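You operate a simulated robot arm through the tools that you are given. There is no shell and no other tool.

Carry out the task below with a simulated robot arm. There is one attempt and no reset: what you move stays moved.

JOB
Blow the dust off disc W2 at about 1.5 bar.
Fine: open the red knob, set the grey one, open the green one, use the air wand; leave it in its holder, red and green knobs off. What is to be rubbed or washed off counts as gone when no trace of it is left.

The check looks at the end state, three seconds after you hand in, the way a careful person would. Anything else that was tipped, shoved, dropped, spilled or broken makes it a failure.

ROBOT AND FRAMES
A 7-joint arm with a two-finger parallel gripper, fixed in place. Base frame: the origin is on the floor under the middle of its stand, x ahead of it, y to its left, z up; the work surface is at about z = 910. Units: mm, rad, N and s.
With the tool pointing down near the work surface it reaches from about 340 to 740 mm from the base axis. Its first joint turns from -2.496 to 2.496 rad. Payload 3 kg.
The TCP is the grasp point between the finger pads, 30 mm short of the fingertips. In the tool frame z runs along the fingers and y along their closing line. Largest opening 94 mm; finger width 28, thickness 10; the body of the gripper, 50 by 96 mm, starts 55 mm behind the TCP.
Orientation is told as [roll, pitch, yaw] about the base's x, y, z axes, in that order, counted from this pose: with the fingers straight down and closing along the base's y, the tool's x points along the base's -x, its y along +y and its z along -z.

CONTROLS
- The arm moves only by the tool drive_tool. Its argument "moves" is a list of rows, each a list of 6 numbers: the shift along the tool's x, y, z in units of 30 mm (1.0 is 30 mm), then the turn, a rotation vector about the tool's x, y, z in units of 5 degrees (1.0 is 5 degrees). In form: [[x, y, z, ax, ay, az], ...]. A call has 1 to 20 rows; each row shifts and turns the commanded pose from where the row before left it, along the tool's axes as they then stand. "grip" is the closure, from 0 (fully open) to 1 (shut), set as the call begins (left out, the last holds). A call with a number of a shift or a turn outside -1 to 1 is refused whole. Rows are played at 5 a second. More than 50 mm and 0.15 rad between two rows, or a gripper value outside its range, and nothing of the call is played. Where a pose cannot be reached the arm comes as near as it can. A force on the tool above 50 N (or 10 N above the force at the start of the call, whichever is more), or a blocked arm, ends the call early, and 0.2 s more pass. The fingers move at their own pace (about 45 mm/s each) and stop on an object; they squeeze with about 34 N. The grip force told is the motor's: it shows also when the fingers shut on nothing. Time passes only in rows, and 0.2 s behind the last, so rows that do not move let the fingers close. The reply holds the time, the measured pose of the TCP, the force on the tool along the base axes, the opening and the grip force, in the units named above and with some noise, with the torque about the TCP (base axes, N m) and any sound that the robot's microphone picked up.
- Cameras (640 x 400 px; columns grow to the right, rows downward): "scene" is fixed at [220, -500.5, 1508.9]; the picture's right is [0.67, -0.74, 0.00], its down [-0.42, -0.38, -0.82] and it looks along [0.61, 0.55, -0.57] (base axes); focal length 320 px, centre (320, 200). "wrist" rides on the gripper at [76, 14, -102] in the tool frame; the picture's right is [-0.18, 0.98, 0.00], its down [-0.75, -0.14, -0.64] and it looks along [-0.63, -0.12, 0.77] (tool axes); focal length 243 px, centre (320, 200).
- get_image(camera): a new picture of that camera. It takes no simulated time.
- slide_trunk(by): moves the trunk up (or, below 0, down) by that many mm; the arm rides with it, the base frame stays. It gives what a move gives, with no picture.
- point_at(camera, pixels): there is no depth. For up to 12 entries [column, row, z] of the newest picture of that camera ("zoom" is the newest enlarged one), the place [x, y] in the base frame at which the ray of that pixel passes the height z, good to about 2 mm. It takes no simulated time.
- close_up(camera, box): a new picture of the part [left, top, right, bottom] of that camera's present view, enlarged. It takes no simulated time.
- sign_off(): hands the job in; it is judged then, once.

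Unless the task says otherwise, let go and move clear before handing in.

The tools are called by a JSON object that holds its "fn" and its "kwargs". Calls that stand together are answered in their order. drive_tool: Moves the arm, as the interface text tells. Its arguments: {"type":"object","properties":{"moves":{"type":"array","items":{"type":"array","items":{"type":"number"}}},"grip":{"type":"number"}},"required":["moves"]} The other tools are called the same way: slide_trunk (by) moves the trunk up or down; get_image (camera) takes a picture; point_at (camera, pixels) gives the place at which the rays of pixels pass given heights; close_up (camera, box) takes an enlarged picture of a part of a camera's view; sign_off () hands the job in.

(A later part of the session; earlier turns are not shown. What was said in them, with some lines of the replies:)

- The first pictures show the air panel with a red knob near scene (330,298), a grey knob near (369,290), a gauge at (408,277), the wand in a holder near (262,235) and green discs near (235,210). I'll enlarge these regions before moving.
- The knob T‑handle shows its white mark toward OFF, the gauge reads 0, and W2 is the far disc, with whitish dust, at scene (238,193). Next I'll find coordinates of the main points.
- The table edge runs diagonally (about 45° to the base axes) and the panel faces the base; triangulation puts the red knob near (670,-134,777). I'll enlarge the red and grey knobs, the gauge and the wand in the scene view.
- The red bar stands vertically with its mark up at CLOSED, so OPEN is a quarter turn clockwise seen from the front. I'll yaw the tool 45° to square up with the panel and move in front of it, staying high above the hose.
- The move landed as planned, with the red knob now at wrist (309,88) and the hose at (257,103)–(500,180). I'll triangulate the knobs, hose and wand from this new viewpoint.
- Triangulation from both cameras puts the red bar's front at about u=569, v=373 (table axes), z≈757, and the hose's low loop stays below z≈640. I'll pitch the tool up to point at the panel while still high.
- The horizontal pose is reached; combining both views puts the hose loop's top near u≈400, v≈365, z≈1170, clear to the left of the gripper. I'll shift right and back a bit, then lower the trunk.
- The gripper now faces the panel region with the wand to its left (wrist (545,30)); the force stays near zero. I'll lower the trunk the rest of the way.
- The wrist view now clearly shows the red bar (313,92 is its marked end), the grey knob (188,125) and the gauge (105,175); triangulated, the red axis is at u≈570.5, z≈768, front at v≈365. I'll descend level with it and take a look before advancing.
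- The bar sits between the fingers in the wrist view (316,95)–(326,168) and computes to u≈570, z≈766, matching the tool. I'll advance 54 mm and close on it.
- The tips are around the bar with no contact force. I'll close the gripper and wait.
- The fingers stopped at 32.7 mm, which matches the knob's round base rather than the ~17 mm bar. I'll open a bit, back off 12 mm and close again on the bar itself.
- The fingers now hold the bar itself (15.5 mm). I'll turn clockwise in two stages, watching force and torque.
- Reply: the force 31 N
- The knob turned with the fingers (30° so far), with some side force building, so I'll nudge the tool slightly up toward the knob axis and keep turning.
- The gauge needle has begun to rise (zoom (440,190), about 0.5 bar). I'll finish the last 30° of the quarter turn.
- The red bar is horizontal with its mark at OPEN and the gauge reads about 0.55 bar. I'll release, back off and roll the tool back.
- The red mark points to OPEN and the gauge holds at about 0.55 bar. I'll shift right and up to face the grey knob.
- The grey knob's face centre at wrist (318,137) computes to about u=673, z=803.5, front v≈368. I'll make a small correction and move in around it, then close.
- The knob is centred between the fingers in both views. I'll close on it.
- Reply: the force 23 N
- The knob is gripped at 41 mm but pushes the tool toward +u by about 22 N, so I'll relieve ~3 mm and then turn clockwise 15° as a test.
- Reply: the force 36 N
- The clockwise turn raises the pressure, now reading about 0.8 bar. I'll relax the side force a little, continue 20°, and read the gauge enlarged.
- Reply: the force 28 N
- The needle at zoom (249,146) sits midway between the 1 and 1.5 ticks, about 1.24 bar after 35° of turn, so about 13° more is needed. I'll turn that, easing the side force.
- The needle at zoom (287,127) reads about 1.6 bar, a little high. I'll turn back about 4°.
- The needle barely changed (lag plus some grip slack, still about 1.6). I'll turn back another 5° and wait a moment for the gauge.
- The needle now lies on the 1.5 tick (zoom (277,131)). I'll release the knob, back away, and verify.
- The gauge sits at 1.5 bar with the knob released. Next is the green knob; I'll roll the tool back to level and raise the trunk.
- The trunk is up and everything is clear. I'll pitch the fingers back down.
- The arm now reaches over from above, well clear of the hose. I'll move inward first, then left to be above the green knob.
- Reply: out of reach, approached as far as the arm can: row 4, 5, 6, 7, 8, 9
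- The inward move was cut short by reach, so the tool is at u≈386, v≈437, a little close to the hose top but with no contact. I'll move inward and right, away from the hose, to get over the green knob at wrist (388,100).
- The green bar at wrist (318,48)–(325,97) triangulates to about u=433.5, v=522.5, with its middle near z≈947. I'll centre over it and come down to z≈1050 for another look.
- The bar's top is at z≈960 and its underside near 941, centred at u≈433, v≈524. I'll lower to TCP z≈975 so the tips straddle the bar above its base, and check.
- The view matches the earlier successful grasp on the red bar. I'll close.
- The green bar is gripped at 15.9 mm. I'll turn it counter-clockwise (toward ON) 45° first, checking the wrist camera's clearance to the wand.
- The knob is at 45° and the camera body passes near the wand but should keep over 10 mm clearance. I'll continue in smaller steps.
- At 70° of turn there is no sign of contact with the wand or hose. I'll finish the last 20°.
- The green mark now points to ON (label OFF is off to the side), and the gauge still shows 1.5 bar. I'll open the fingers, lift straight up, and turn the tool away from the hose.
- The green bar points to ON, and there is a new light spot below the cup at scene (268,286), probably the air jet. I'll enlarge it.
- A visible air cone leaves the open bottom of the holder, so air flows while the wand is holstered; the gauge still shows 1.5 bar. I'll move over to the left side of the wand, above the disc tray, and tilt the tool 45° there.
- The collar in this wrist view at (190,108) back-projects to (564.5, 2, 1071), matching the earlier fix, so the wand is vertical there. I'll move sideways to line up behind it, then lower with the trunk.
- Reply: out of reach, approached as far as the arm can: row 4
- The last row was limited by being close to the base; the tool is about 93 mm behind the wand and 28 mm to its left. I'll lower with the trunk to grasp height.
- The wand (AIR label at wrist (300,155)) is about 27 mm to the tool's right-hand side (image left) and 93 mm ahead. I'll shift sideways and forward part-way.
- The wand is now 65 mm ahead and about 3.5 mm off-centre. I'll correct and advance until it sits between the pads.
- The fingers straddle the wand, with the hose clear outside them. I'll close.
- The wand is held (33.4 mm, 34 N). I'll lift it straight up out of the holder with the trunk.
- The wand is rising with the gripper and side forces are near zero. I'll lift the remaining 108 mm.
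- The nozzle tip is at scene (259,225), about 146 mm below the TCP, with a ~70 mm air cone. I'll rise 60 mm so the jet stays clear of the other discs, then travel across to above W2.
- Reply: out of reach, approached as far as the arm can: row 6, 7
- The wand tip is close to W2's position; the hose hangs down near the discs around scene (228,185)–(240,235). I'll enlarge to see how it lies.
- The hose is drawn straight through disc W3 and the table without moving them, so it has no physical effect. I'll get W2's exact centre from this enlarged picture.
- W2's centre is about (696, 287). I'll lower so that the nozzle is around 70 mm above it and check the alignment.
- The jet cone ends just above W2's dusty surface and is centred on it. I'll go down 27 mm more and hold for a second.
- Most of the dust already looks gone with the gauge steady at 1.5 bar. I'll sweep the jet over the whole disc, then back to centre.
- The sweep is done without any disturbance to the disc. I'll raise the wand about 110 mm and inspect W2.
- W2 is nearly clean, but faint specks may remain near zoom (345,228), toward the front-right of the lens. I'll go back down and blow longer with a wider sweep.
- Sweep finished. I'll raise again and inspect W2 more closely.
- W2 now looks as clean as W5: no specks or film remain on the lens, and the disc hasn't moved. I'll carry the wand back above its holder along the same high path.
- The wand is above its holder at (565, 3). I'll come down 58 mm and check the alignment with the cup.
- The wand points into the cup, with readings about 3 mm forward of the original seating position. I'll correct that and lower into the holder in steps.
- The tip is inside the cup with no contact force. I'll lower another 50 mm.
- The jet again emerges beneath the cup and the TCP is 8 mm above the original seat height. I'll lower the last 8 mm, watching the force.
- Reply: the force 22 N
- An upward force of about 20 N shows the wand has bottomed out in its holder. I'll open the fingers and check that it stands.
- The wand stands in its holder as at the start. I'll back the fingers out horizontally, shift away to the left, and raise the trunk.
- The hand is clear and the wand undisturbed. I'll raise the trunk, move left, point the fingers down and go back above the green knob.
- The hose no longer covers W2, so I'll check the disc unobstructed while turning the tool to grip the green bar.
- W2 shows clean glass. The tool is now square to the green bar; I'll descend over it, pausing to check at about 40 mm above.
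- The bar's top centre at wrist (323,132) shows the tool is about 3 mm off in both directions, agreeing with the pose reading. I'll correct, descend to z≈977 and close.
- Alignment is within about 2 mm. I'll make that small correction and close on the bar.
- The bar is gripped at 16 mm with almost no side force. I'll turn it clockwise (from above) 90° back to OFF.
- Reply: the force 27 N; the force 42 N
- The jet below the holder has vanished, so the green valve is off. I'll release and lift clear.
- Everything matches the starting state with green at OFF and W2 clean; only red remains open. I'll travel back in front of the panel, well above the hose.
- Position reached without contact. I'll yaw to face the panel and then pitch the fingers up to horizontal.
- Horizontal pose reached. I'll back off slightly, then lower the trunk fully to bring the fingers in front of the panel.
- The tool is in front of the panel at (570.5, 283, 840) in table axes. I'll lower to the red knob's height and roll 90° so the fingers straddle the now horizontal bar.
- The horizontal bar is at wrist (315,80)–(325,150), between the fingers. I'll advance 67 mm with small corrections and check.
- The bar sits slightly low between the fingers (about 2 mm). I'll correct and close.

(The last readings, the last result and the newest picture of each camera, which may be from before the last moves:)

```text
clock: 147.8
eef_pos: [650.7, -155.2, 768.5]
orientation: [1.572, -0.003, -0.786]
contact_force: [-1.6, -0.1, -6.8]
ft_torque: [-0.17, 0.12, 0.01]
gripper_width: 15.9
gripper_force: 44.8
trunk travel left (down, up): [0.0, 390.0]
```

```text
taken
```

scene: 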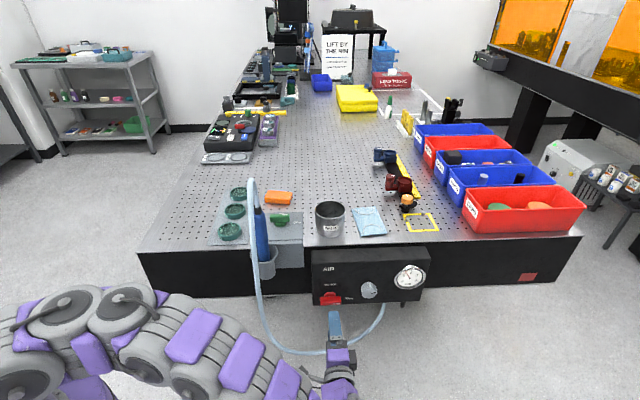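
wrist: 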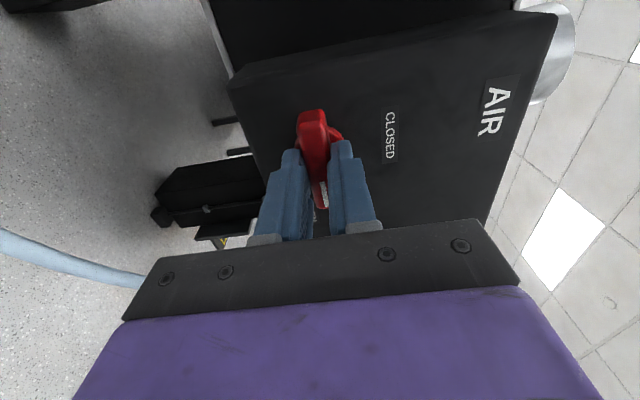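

The bar is gripped (15.9 mm). I'll turn it back counter-clockwise to CLOSED in stages.

{"fn": "drive_tool", "kwargs": {"moves": [[0, 0, 0, 0, 0, -1], [0, 0, 0, 0, 0, -1], [0, 0, 0, 0, 0, -1], [0, 0, 0, 0, 0, -1], [0, 0, 0, 0, 0, -1], [0, 0, 0, 0, 0, -1], [0, 0, 0, 0, 0, -1], [0, 0, 0, 0, 0, -1], [0, 0, 0, 0, 0, -1]]}}

{"fn": "drive_tool", "kwargs": {"moves": [[0, 0, 0, 0, 0, -1], [0, 0, 0, 0, 0, -1], [0, 0, 0, 0, 0, -1], [0, 0, 0, 0, 0, -1], [0, 0, 0, 0, 0, -1], [0, 0, 0, 0, 0, -1], [0, 0, 0, 0, 0, -1], [0, 0, 0, 0, 0, -1], [0, 0, 0, 0, 0, -1]]}}

{"fn": "close_up", "kwargs": {"camera": "scene", "box": [310, 240, 440, 321]}}

{"fn": "get_image", "kwargs": {"camera": "wrist"}}

```text
clock: 149.8
eef_pos: [650.8, -155.6, 767.5]
orientation: [1.572, -0.791, -0.791]
contact_force: [8.1, -10.0, -0.1]
ft_torque: [0.75, -0.74, -1.21]
gripper_width: 15.7
gripper_force: 45.1
trunk travel left (down, up): [0.0, 390.0]
```

```text
clock: 151.8
eef_pos: [651.2, -155.2, 767.1]
orientation: [-1.91, -1.565, 2.689]
contact_force: [30.1, -10.6, 5.8]
ft_torque: [0.62, -0.28, -0.4]
gripper_width: 15.5
gripper_force: 45.4
trunk travel left (down, up): [0.0, 390.0]
```

```text
4.92 times, centred on (375, 280) of scene
```

zoom: 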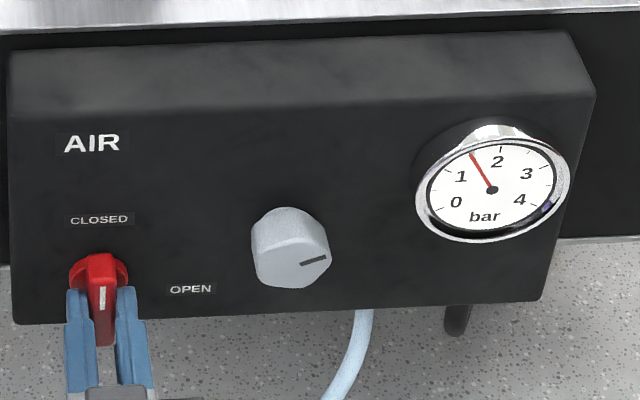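

```text
taken
```

wrist: 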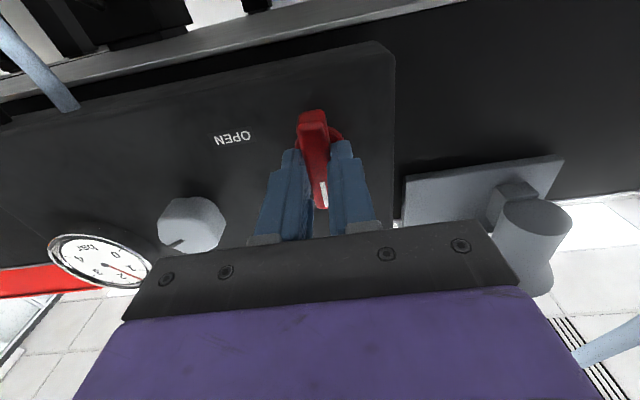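

The red bar is vertical at CLOSED again (the trapped line pressure keeps the gauge at 1.5). I'll release and back away.

{"fn": "drive_tool", "kwargs": {"moves": [[0, 0, 0, 0, 0, 0], [0, 0, 0, 0, 0, 0], [0, 0, 0, 0, 0, 0], [0, 0, -0.8, 0, 0, 0], [0, 0, -0.8, 0, 0, 0], [0, 0, -0.8, 0, 0, 0], [0, 0, -0.8, 0, 0, 0], [0, 0, 0, 0, 0, 0]], "grip": 0.3}}

{"fn": "close_up", "kwargs": {"camera": "scene", "box": [310, 240, 440, 321]}}

{"fn": "get_image", "kwargs": {"camera": "scene"}}

{"fn": "close_up", "kwargs": {"camera": "scene", "box": [226, 180, 254, 200]}}

{"fn": "get_image", "kwargs": {"camera": "wrist"}}

```text
clock: 153.6
eef_pos: [579.9, -221.7, 766.6]
orientation: [-1.852, -1.569, 2.633]
contact_force: [0.0, 1.0, 0.1]
ft_torque: [0.03, -0.01, -0.04]
gripper_width: 66.0
gripper_force: 0.0
trunk travel left (down, up): [0.0, 390.0]
```

```text
4.92 times, centred on (375, 280) of scene
```

zoom: 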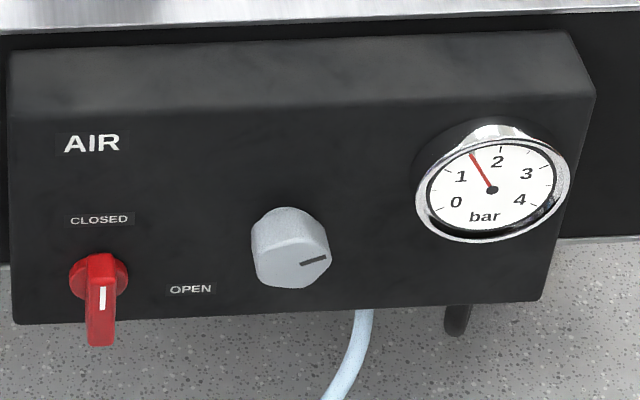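

```text
taken
```

scene: 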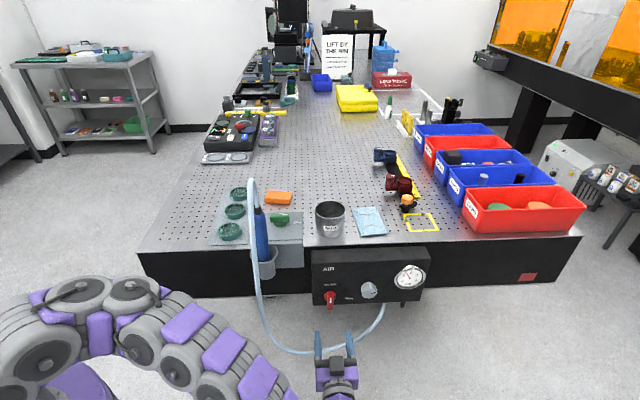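

```text
16.00 times, centred on (240, 190) of scene
```

zoom: 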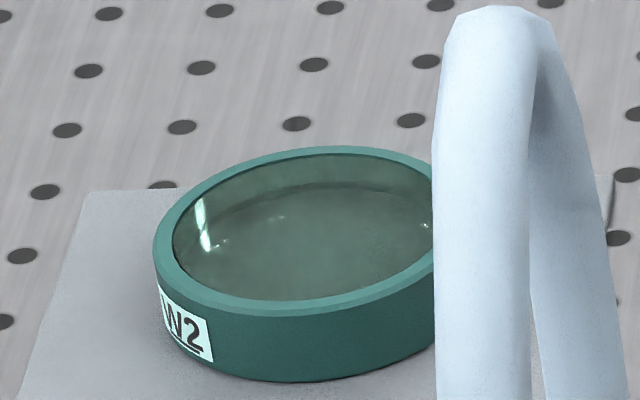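

```text
taken
```

wrist: 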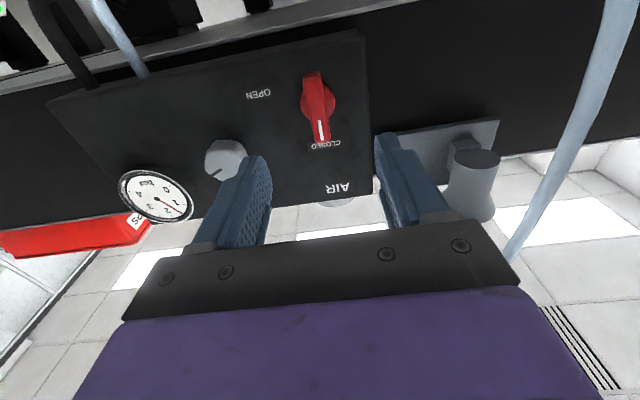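

The red knob is at CLOSED, the wand is in its holder and nothing else has moved. W2 looks clean, but I'll compare it with W3 at the same scale and then view it from above with the wrist camera before handing in.

{"fn": "close_up", "kwargs": {"camera": "scene", "box": [221, 200, 249, 220]}}

{"fn": "close_up", "kwargs": {"camera": "scene", "box": [230, 184, 250, 198]}}

{"fn": "slide_trunk", "kwargs": {"by": 390}}

```text
16.00 times, centred on (235, 210) of scene
```

zoom: 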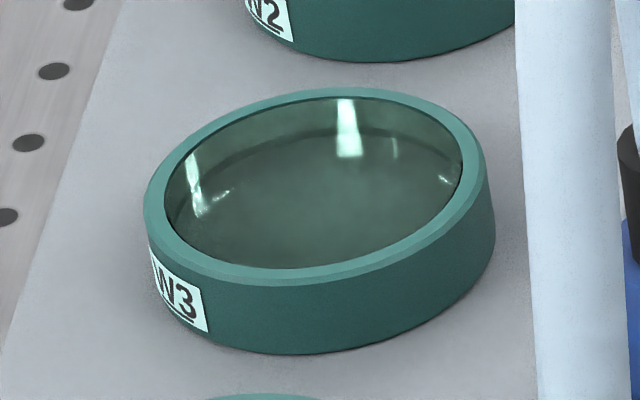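

```text
16.00 times, centred on (240, 191) of scene
```

zoom: 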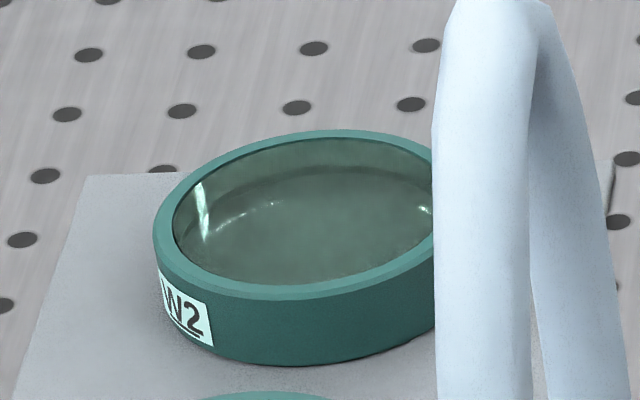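

```text
clock: 157.4
eef_pos: [580.8, -222.0, 1156.4]
orientation: [-1.872, -1.568, 2.657]
contact_force: [0.6, 1.1, -0.2]
ft_torque: [0.01, 0.03, 0.05]
gripper_width: 65.7
gripper_force: 0.2
trunk travel left (down, up): [-390.0, 0.0]
```

W3 shows the same small highlights, so those on W2 are reflections. I'll point the tool down and fly high over to W2 for a look from above.

{"fn": "drive_tool", "kwargs": {"moves": [[0, 0, 0, 0, 1, 0], [0, 0, 0, 0, 1, 0], [0, 0, 0, 0, 1, 0], [0, 0, 0, 0, 1, 0], [0, 0, 0, 0, 1, 0], [0, 0, 0, 0, 1, 0], [0, 0, 0, 0, 1, 0], [0, 0, 0, 0, 1, 0], [0, 0, 0, 0, 1, 0], [0, 0, 0, 0, 1, 0], [0, 0, 0, 0, 1, 0], [0, 0, 0, 0, 1, 0], [0, 0, 0, 0, 1, 0], [0, 0, 0, 0, 1, 0], [0, 0, 0, 0, 1, 0], [0, 0, 0, 0, 1, 0], [0, 0, 0, 0, 1, 0], [0, 0, 0, 0, 1, 0]]}}

{"fn": "drive_tool", "kwargs": {"moves": [[0, 0, -1, 0, 0, 0], [0, 0, -1, 0, 0, 0], [0, 0, -0.6, 0, 0, 0], [-0.947, 0.549, 0, 0, 0, 0], [-0.947, 0.549, 0, 0, 0, 0], [-0.947, 0.549, 0, 0, 0, 0], [-0.947, 0.549, 0, 0, 0, 0], [-0.947, 0.549, 0, 0, 0, 0], [-0.947, 0.549, 0, 0, 0, 0], [-0.947, 0.549, 0, 0, 0, 0], [0, 0, 0, 0, 0, 0]]}}

{"fn": "get_image", "kwargs": {"camera": "scene"}}

```text
clock: 161.2
eef_pos: [582.0, -220.2, 1156.5]
orientation: [-0.002, 0.001, 0.785]
contact_force: [0.8, -0.3, 0.1]
ft_torque: [-0.01, 0.0, 0.02]
gripper_width: 65.7
gripper_force: 0.2
trunk travel left (down, up): [-390.0, 0.0]
```

```text
clock: 163.6
eef_pos: [639.7, 4.0, 1234.2]
orientation: [-0.004, 0.0, 0.783]
contact_force: [0.7, 0.0, -0.7]
ft_torque: [0.04, 0.04, -0.03]
gripper_width: 65.6
gripper_force: 0.1
trunk travel left (down, up): [-390.0, 0.0]
```

```text
taken
```

scene: 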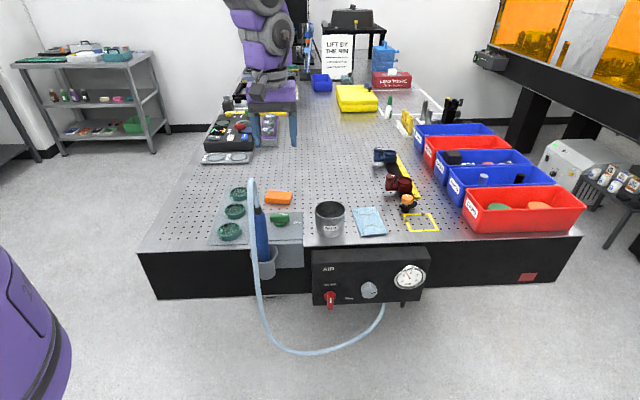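

The tool is high above the valve plate and clear of the hose. I'll continue to the viewing spot near W2.

{"fn": "drive_tool", "kwargs": {"moves": [[-0.921, 0.826, 0, 0, 0, 0], [-0.921, 0.826, 0, 0, 0, 0], [-0.921, 0.826, 0, 0, 0, 0], [-0.921, 0.826, 0, 0, 0, 0], [-0.921, 0.826, 0, 0, 0, 0], [-0.921, 0.826, 0, 0, 0, 0], [-0.921, 0.826, 0, 0, 0, 0], [0, 0, 0, 0, 0, 0]]}}

{"fn": "get_image", "kwargs": {"camera": "wrist"}}

```text
clock: 165.4
eef_pos: [656.3, 264.2, 1231.1]
orientation: [-0.005, 0.0, 0.783]
contact_force: [0.2, 0.1, -0.9]
ft_torque: [0.01, 0.0, -0.02]
gripper_width: 66.0
gripper_force: 0.0
trunk travel left (down, up): [-390.0, 0.0]
```

```text
taken
```

wrist: 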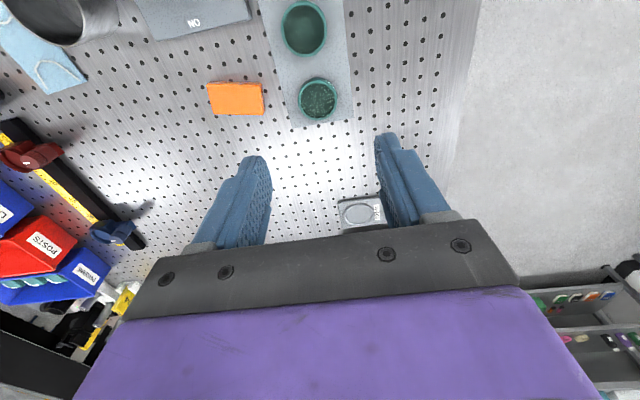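

The wrist picture now shows W2 at (318,99) and W3 at (303,28). I'll enlarge both.

{"fn": "close_up", "kwargs": {"camera": "wrist", "box": [290, 80, 346, 118]}}

{"fn": "close_up", "kwargs": {"camera": "wrist", "box": [270, 0, 340, 60]}}

```text
10.53 times, centred on (318, 99) of wrist
```

zoom: 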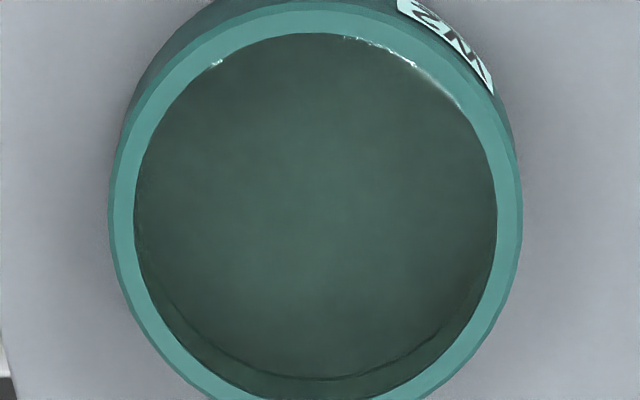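

```text
6.67 times, centred on (305, 30) of wrist
```

zoom: 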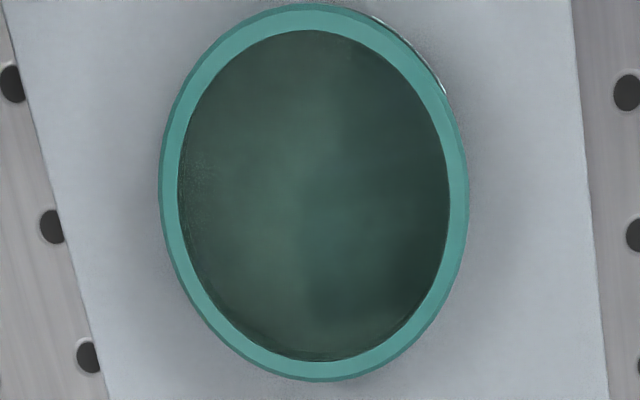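

From above, W2's glass is evenly dark with no dust left, same as W3. Red is at CLOSED, green at OFF, the wand stands in its holder, and the gripper is empty and clear, so I'm handing in.

{"fn": "sign_off", "kwargs": {}}

```text
The job is handed in.
```

I blew the dust off disc W2 at about 1.5 bar and handed the job in; I haven't seen the check's verdict.

- **Disc W2:** after a second, longer sweep, close-ups from the side and from above show no dust left. It looks the same as W3, and it did not move.
- **Air wand:** it is back in its holder, standing as it was at the start.
- **Knobs:** the red knob points to CLOSED and the green knob to OFF. The air jet below the holder has stopped.
- **Gauge:** it still reads about 1.5 bar, most likely pressure held in the line between the two closed knobs. I left the grey knob at that setting.
- **Surroundings:** the other discs, the orange block and the waste can look unmoved. The gripper is empty and clear of the table.
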